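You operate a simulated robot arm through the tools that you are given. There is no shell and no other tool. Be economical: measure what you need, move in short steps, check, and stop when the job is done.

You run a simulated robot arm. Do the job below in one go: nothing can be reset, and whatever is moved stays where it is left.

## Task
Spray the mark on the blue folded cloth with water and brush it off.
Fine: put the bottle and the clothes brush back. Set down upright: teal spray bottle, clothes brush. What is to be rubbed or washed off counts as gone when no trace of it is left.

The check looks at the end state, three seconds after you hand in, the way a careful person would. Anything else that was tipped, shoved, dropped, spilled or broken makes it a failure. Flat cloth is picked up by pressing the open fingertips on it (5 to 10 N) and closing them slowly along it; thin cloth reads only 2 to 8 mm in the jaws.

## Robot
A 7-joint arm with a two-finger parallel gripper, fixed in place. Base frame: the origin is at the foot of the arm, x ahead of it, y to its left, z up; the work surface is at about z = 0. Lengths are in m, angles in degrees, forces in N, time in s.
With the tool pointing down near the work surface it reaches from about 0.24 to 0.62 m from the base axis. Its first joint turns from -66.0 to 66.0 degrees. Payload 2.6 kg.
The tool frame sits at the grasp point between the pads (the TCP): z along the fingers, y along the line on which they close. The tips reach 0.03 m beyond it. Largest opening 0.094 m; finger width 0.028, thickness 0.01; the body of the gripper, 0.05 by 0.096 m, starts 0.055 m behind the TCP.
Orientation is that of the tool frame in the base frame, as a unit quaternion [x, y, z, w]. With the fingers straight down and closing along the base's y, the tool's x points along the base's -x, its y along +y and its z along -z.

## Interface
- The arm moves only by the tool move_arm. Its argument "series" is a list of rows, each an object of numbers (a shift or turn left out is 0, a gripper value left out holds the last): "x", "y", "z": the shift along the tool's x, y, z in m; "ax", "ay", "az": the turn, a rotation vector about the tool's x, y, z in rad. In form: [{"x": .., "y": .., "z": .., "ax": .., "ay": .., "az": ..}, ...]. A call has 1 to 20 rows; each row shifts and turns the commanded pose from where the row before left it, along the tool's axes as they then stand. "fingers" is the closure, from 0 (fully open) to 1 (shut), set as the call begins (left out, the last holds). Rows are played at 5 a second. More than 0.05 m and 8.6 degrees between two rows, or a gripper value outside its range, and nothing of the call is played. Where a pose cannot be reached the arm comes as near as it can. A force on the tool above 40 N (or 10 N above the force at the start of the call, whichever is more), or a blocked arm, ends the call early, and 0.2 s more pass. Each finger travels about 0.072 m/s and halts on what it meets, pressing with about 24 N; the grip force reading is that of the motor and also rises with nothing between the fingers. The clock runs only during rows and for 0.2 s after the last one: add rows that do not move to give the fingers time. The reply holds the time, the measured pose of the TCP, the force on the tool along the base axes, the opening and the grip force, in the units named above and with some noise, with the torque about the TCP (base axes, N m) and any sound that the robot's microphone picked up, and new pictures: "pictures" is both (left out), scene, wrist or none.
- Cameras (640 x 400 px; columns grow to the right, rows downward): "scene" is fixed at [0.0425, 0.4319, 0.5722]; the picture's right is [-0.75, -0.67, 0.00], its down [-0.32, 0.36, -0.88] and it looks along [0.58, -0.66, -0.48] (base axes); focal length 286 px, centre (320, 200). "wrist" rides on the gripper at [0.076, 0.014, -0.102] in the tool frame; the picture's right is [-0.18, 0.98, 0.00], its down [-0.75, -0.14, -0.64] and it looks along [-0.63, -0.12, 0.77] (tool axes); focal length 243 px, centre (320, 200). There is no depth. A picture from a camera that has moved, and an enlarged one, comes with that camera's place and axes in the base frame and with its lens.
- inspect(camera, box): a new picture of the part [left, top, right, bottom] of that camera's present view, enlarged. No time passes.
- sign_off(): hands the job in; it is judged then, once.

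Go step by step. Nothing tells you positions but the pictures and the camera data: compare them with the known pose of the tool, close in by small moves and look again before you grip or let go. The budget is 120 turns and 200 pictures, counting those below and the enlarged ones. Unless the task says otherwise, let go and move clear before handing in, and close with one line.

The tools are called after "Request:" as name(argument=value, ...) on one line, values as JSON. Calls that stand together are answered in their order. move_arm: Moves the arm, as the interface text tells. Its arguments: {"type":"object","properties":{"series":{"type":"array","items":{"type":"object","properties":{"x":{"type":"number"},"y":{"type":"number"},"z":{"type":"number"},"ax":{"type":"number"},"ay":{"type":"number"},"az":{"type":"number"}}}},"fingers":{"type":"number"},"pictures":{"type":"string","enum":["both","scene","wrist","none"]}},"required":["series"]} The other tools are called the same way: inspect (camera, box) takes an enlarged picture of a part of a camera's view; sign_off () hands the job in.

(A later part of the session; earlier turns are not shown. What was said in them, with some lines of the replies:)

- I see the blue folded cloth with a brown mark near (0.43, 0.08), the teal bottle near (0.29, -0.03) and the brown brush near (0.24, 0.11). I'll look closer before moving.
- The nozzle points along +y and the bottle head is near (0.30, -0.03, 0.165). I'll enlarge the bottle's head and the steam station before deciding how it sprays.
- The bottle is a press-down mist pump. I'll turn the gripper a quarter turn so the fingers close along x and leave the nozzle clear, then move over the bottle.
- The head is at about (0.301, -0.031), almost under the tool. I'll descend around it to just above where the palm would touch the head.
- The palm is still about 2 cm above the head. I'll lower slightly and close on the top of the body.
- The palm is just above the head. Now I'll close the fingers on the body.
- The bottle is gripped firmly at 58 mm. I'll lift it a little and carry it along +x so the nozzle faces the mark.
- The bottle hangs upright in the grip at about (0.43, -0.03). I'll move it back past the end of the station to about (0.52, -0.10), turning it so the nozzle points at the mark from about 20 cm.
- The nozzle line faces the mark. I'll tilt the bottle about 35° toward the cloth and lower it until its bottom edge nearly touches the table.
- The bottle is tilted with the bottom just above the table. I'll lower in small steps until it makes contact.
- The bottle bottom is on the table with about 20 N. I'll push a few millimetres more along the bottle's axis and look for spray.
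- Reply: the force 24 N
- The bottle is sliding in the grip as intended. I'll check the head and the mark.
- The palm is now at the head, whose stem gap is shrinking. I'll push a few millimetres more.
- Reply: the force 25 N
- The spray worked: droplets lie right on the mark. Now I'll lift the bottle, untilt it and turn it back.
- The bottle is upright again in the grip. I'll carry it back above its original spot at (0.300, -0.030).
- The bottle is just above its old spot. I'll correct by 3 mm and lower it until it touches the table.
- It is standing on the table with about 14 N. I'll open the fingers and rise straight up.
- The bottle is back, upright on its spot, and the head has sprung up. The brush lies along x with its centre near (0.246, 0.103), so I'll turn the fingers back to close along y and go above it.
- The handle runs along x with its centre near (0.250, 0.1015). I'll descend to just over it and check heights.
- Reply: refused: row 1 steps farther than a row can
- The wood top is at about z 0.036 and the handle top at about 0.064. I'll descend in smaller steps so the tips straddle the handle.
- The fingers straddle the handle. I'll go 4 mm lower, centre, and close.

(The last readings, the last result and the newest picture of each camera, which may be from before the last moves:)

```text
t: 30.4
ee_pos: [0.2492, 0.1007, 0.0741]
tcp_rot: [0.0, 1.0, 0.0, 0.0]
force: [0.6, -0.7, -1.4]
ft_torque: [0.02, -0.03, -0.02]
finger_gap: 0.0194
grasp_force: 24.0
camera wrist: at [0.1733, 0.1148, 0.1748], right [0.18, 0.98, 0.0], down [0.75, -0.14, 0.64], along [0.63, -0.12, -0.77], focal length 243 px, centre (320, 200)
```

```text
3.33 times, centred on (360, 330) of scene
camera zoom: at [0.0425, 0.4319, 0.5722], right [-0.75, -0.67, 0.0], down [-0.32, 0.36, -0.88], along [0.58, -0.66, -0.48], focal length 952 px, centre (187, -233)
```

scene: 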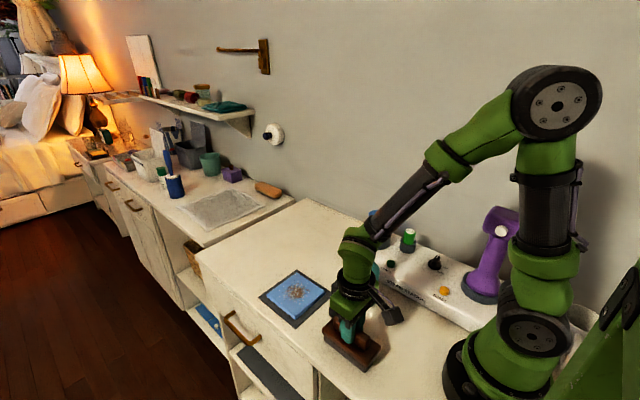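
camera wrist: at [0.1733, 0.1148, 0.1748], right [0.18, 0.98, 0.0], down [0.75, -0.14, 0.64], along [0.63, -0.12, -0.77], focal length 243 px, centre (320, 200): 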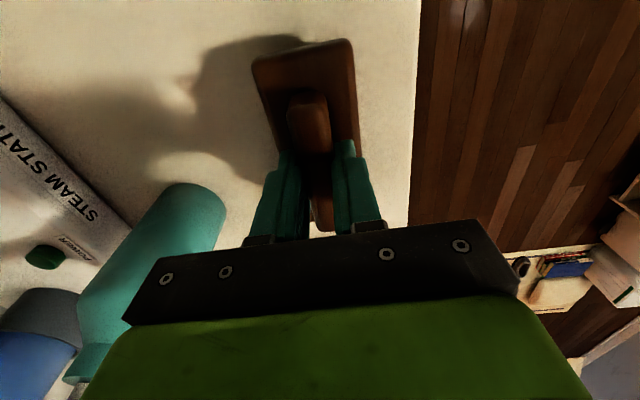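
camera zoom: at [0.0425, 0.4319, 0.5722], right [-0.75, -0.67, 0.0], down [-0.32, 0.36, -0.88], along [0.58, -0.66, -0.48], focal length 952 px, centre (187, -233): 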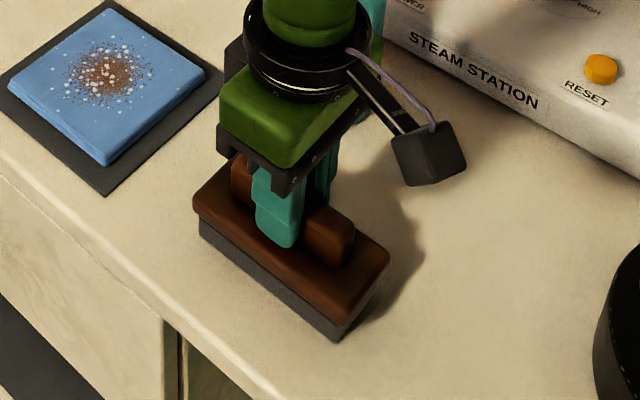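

The handle is gripped at 19 mm. I'll lift the brush and carry it over the mark.

Request:
move_arm(series=[{"z": -0.02}, {"z": -0.03}, {"x": -0.045, "y": -0.006}, {"x": -0.045, "y": -0.006}, {"x": -0.045, "y": -0.006}, {"x": -0.045, "y": -0.006}, {"x": -0.005}, {}])

Request:
inspect(camera="scene", box=[230, 220, 370, 340])

```text
t: 32.2
ee_pos: [0.4349, 0.0764, 0.1223]
tcp_rot: [0.0, 1.0, 0.0, -0.001]
force: [0.6, -0.5, -1.9]
ft_torque: [0.0, -0.02, -0.01]
finger_gap: 0.0194
grasp_force: 23.8
camera wrist: at [0.359, 0.0911, 0.2244], right [0.18, 0.98, 0.0], down [0.75, -0.14, 0.64], along [0.63, -0.12, -0.77], focal length 243 px, centre (320, 200)
```

scene: 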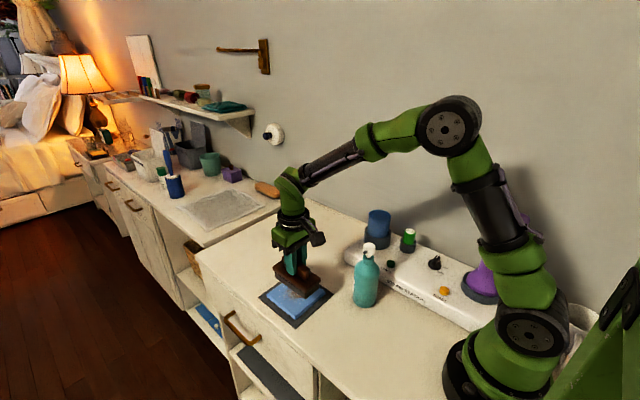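
wrist: 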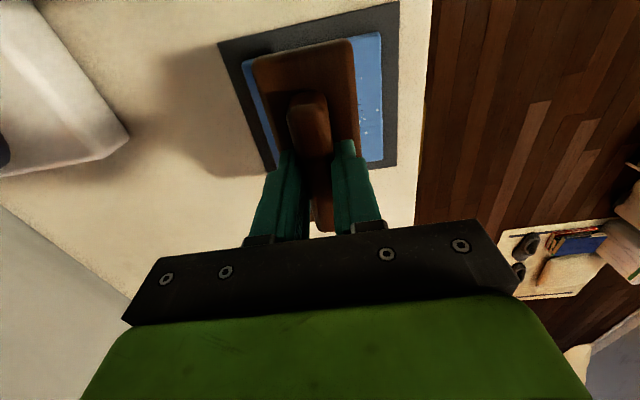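

```text
3.33 times, centred on (300, 280) of scene
camera zoom: at [0.0425, 0.4319, 0.5722], right [-0.75, -0.67, 0.0], down [-0.32, 0.36, -0.88], along [0.58, -0.66, -0.48], focal length 952 px, centre (387, -67)
```

zoom: 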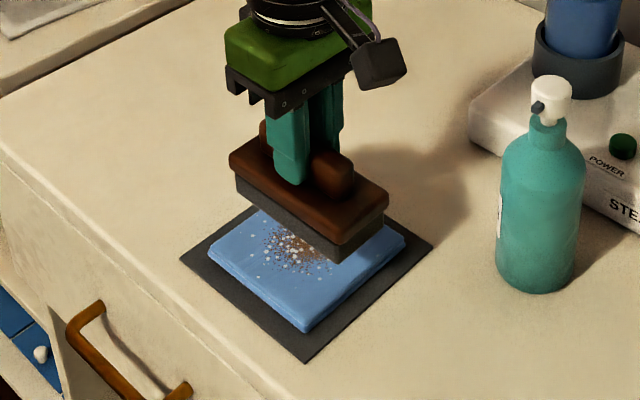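

The brush hangs level over the mark. I'll lower it gently onto the cloth, watching the force.

Request:
move_arm(series=[{"z": 0.01}, {"z": 0.01}, {"z": 0.005}, {"z": 0.003}, {}], pictures="none")

```text
t: 33.4
ee_pos: [0.434, 0.0765, 0.0948]
tcp_rot: [0.0, 1.0, 0.001, 0.001]
force: [-0.7, -0.1, -1.1]
ft_torque: [0.03, -0.02, 0.03]
finger_gap: 0.0193
grasp_force: 24.2
```

Request:
move_arm(series=[{"z": 0.002}, {"z": 0.002}, {"z": 0.002}, {}], pictures="none")

```text
t: 34.4
ee_pos: [0.4337, 0.0773, 0.0898]
tcp_rot: [0.0, 1.0, 0.0, 0.001]
force: [-0.9, -0.4, -1.9]
ft_torque: [-0.01, -0.03, 0.02]
finger_gap: 0.0195
grasp_force: 23.9
```

Request:
move_arm(series=[{"z": 0.0015}, {"z": 0.0015}, {}], pictures="none")

```text
t: 35.2
ee_pos: [0.4342, 0.0769, 0.0868]
tcp_rot: [0.001, 1.0, 0.0, 0.0]
force: [-5.7, -2.0, 17.9]
ft_torque: [-0.11, 0.44, -0.06]
finger_gap: 0.0194
grasp_force: 23.8
```

The brush is on the cloth with about 19 N. I'll ease off slightly and make a few short strokes, then check that the cloth stays put.

Request:
move_arm(series=[{"z": -0.0006}, {"x": 0.01}, {"x": 0.01}, {"x": -0.01}, {"x": -0.01}, {"x": -0.01}, {"x": -0.01}, {"x": 0.01}, {"x": 0.01}, {}])

Request:
inspect(camera="scene", box=[230, 220, 370, 340])

```text
t: 36.4
ee_pos: [0.4281, 0.0784, 0.0872]
tcp_rot: [0.002, 1.0, 0.001, -0.001]
force: [-0.6, -0.6, 5.8]
ft_torque: [-0.05, -0.27, -0.02]
finger_gap: 0.0196
grasp_force: 23.7
stopped in row 5: the force on the tool passed its limit at 41 N (the readings are from after the stop); the commanded pose is now the measured one
camera wrist: at [0.3537, 0.0917, 0.1895], right [0.19, 0.98, 0.0], down [0.75, -0.14, 0.64], along [0.63, -0.12, -0.77], focal length 243 px, centre (320, 200)
```

scene: 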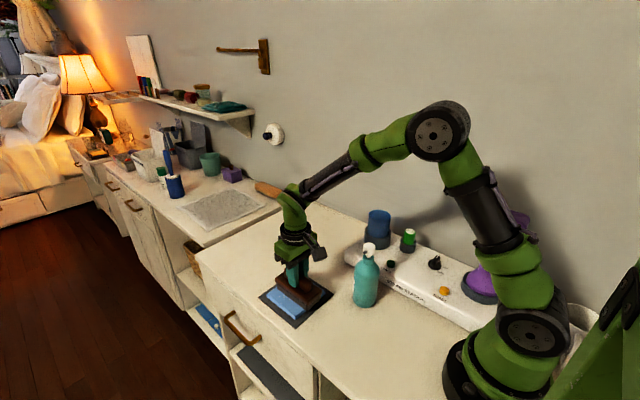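
wrist: 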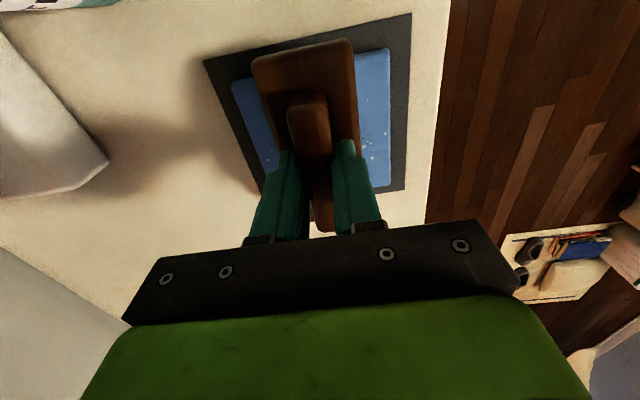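

```text
3.33 times, centred on (300, 280) of scene
camera zoom: at [0.0424, 0.4319, 0.5722], right [-0.75, -0.67, 0.0], down [-0.32, 0.36, -0.88], along [0.58, -0.66, -0.48], focal length 952 px, centre (387, -67)
```

zoom: 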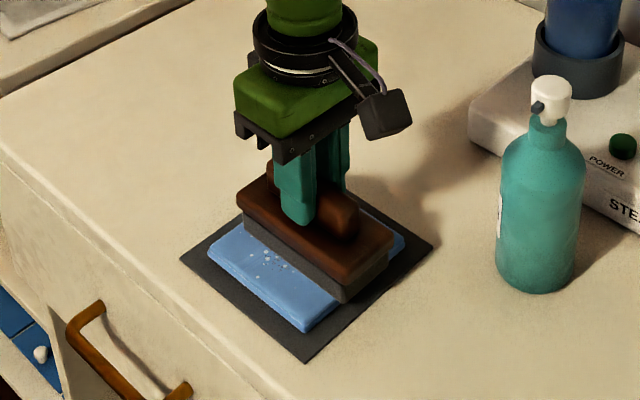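

The force peaked when reversing, but the cloth and mat have not shifted and the force is now a light 8 N. I'll use slower strokes.

Request:
move_arm(series=[{"x": -0.004}, {"x": -0.006}, {"x": -0.006}, {"x": -0.004}, {}, {"x": 0.004}, {"x": 0.006}, {"x": 0.006}, {"x": 0.006}, {"x": 0.006}, {"x": 0.004}, {}, {"x": -0.004}, {"x": -0.006}, {"x": -0.004}, {}], pictures="none")

Request:
inspect(camera="scene", box=[230, 220, 370, 340])

```text
t: 39.8
ee_pos: [0.431, 0.0771, 0.0867]
tcp_rot: [0.002, 1.0, 0.002, -0.002]
force: [-9.1, -0.9, 19.5]
ft_torque: [-0.09, 0.24, -0.07]
finger_gap: 0.0196
grasp_force: 24.5
```

```text
3.33 times, centred on (300, 280) of scene
camera zoom: at [0.0423, 0.4319, 0.5722], right [-0.75, -0.67, 0.0], down [-0.32, 0.36, -0.88], along [0.58, -0.66, -0.48], focal length 952 px, centre (387, -67)
```

zoom: 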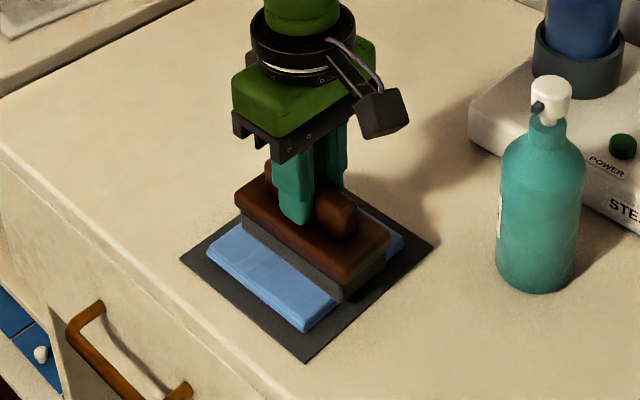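

The droplets at the edge are gone and the cloth hasn't moved. I'll add strokes in y, then lift to look.

Request:
move_arm(series=[{"z": -0.0005, "y": 0.004}, {"y": 0.006}, {"y": 0.004}, {}, {"y": -0.004}, {"y": -0.006}, {"y": -0.006}, {"y": -0.006}, {"y": -0.004}, {}, {"y": 0.004}, {"y": 0.004}, {"y": 0.004}, {}, {"z": -0.02}, {"z": -0.04}, {"z": -0.04}, {}])

Request:
inspect(camera="scene", box=[230, 220, 370, 340])

```text
t: 43.6
ee_pos: [0.4317, 0.0765, 0.1879]
tcp_rot: [0.002, 1.0, 0.001, -0.002]
force: [-0.4, 0.1, -1.4]
ft_torque: [-0.01, -0.01, 0.03]
finger_gap: 0.0195
grasp_force: 24.3
camera wrist: at [0.3565, 0.0913, 0.2891], right [0.19, 0.98, 0.0], down [0.76, -0.14, 0.64], along [0.63, -0.12, -0.77], focal length 243 px, centre (320, 200)
```

scene: 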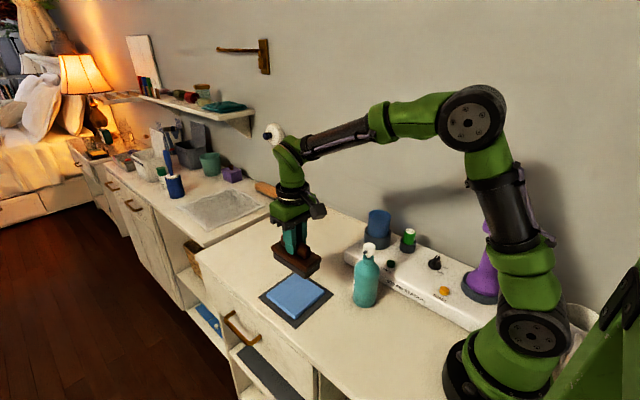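
wrist: 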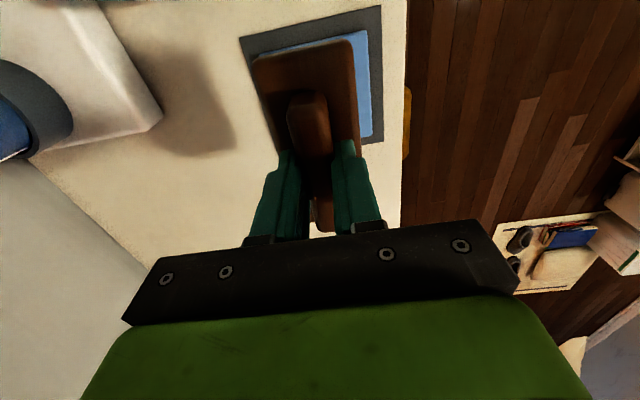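

```text
3.33 times, centred on (300, 280) of scene
camera zoom: at [0.0425, 0.4319, 0.5722], right [-0.75, -0.67, 0.0], down [-0.32, 0.36, -0.88], along [0.58, -0.66, -0.48], focal length 952 px, centre (387, -67)
```

zoom: 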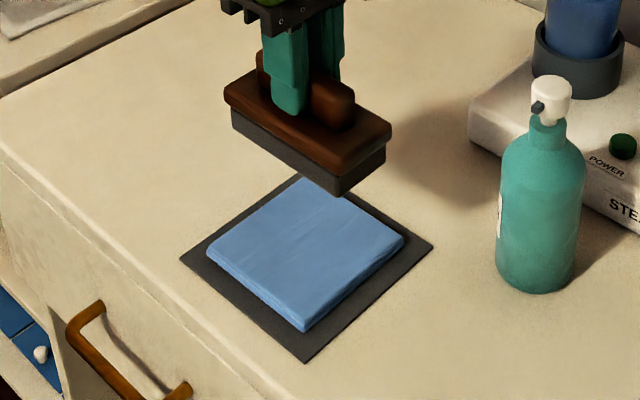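

The mark is gone and the cloth is in place. I'll carry the brush back over its original spot.

Request:
move_arm(series=[{"x": 0.045, "y": 0.006}, {"x": 0.045, "y": 0.006}, {"x": 0.045, "y": 0.006}, {"x": 0.0475, "y": 0.006}, {"z": 0.04}, {"z": 0.04}, {"z": 0.02}, {"z": 0.008}, {}])

Request:
inspect(camera="scene", box=[300, 270, 420, 390])

```text
t: 45.6
ee_pos: [0.2479, 0.1017, 0.0812]
tcp_rot: [0.001, 1.0, 0.001, -0.002]
force: [0.2, 0.0, -1.3]
ft_torque: [0.01, 0.0, 0.03]
finger_gap: 0.0193
grasp_force: 23.5
camera wrist: at [0.1727, 0.1151, 0.1827], right [0.19, 0.98, 0.0], down [0.76, -0.14, 0.64], along [0.63, -0.12, -0.77], focal length 243 px, centre (320, 200)
```

scene: 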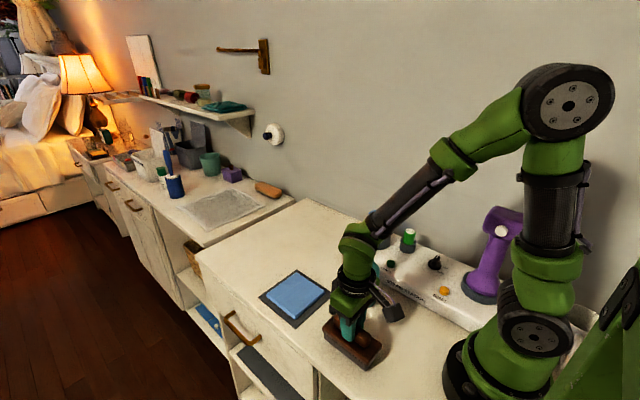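
wrist: 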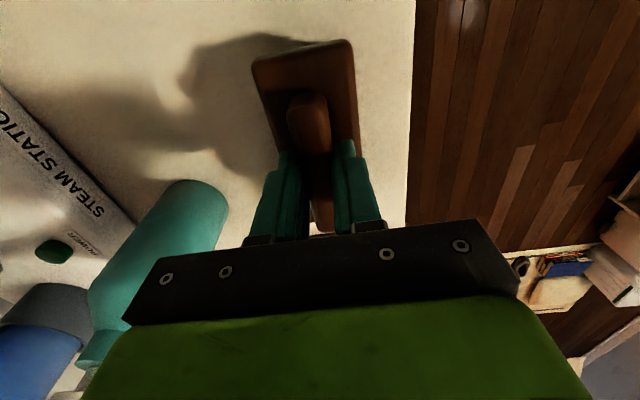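

```text
3.33 times, centred on (360, 330) of scene
camera zoom: at [0.0425, 0.4319, 0.5722], right [-0.75, -0.67, 0.0], down [-0.32, 0.36, -0.88], along [0.58, -0.66, -0.48], focal length 952 px, centre (187, -233)
```

zoom: 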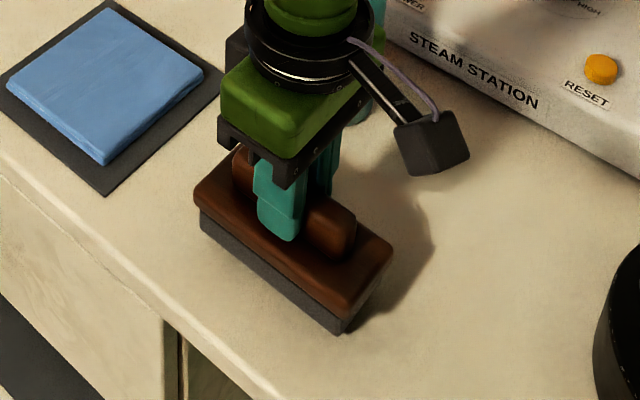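

The brush is over its old spot, a few millimetres above the table. I'll lower it until it touches.

Request:
move_arm(series=[{"z": 0.002}, {"z": 0.002}, {"z": 0.0015}, {"z": 0.0015}, {}], pictures="none")

```text
t: 46.8
ee_pos: [0.2479, 0.1012, 0.0737]
tcp_rot: [0.002, 1.0, 0.0, -0.002]
force: [-2.9, 0.3, 4.9]
ft_torque: [-0.12, -0.16, -0.08]
finger_gap: 0.0193
grasp_force: 24.0
```

The brush is on the table. I'll open the fingers and rise clear.

Request:
move_arm(series=[{}, {}, {}, {}, {"z": -0.02}, {"z": -0.04}, {"z": -0.045}, {"z": -0.045}, {"z": -0.045}, {"y": -0.03}, {}], fingers=0)

Request:
inspect(camera="scene", box=[240, 220, 440, 390])

Request:
inspect(camera="scene", box=[255, 262, 340, 332])

```text
t: 49.2
ee_pos: [0.2497, 0.0725, 0.2674]
tcp_rot: [0.002, 1.0, 0.001, -0.002]
force: [0.0, -0.1, -0.1]
ft_torque: [-0.03, 0.0, 0.0]
finger_gap: 0.094
grasp_force: 0.1
camera wrist: at [0.1746, 0.0861, 0.3689], right [0.19, 0.98, 0.0], down [0.76, -0.14, 0.64], along [0.63, -0.12, -0.77], focal length 243 px, centre (320, 200)
```

scene: 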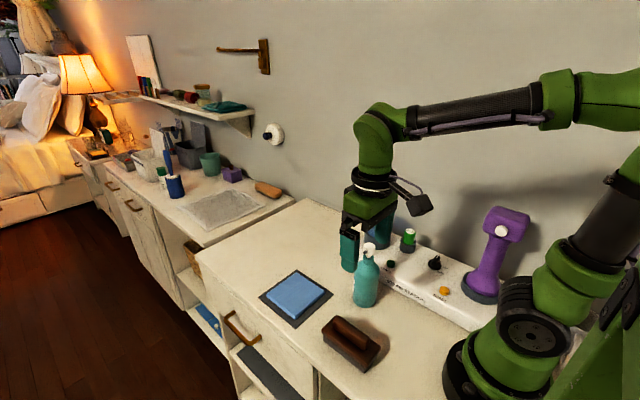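
wrist: 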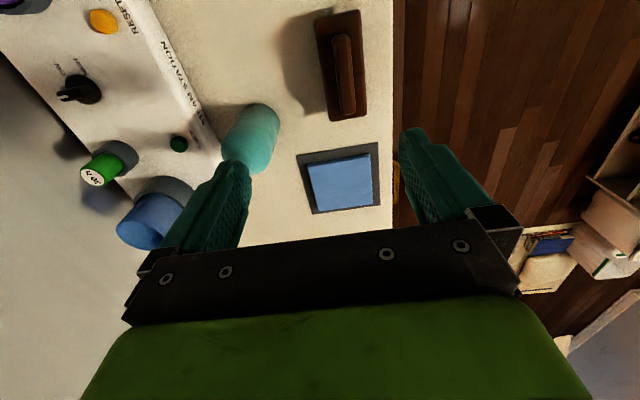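

```text
2.35 times, centred on (340, 305) of scene
camera zoom: at [0.0424, 0.4319, 0.5722], right [-0.75, -0.67, 0.0], down [-0.32, 0.36, -0.88], along [0.58, -0.66, -0.48], focal length 672 px, centre (273, -47)
```

zoom: 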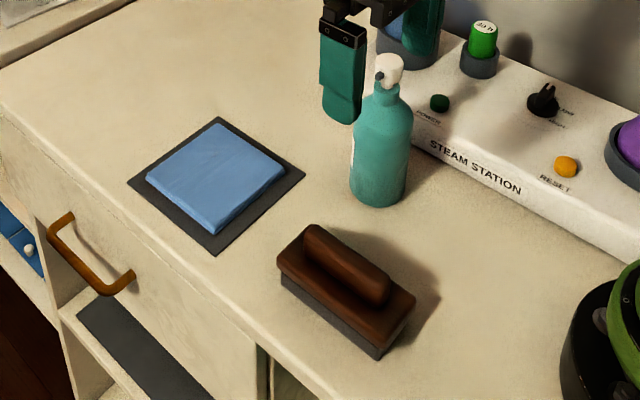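

```text
5.71 times, centred on (298, 297) of scene
camera zoom: at [0.0424, 0.4319, 0.5722], right [-0.75, -0.67, 0.0], down [-0.32, 0.36, -0.88], along [0.58, -0.66, -0.48], focal length 1632 px, centre (449, -354)
```

zoom: 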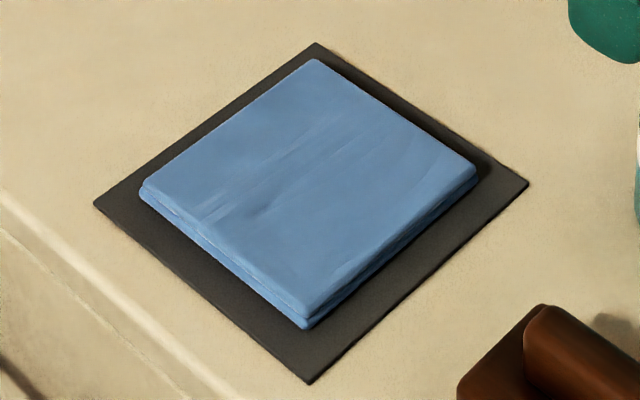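

The cloth shows no trace of the mark, the bottle and brush stand upright in their places, and the arm is clear. I'm handing in.

Request:
sign_off()

```text
The job is handed in.
```

The mark on the blue cloth was sprayed and brushed off with no trace left, and the bottle and clothes brush are back upright in their places.
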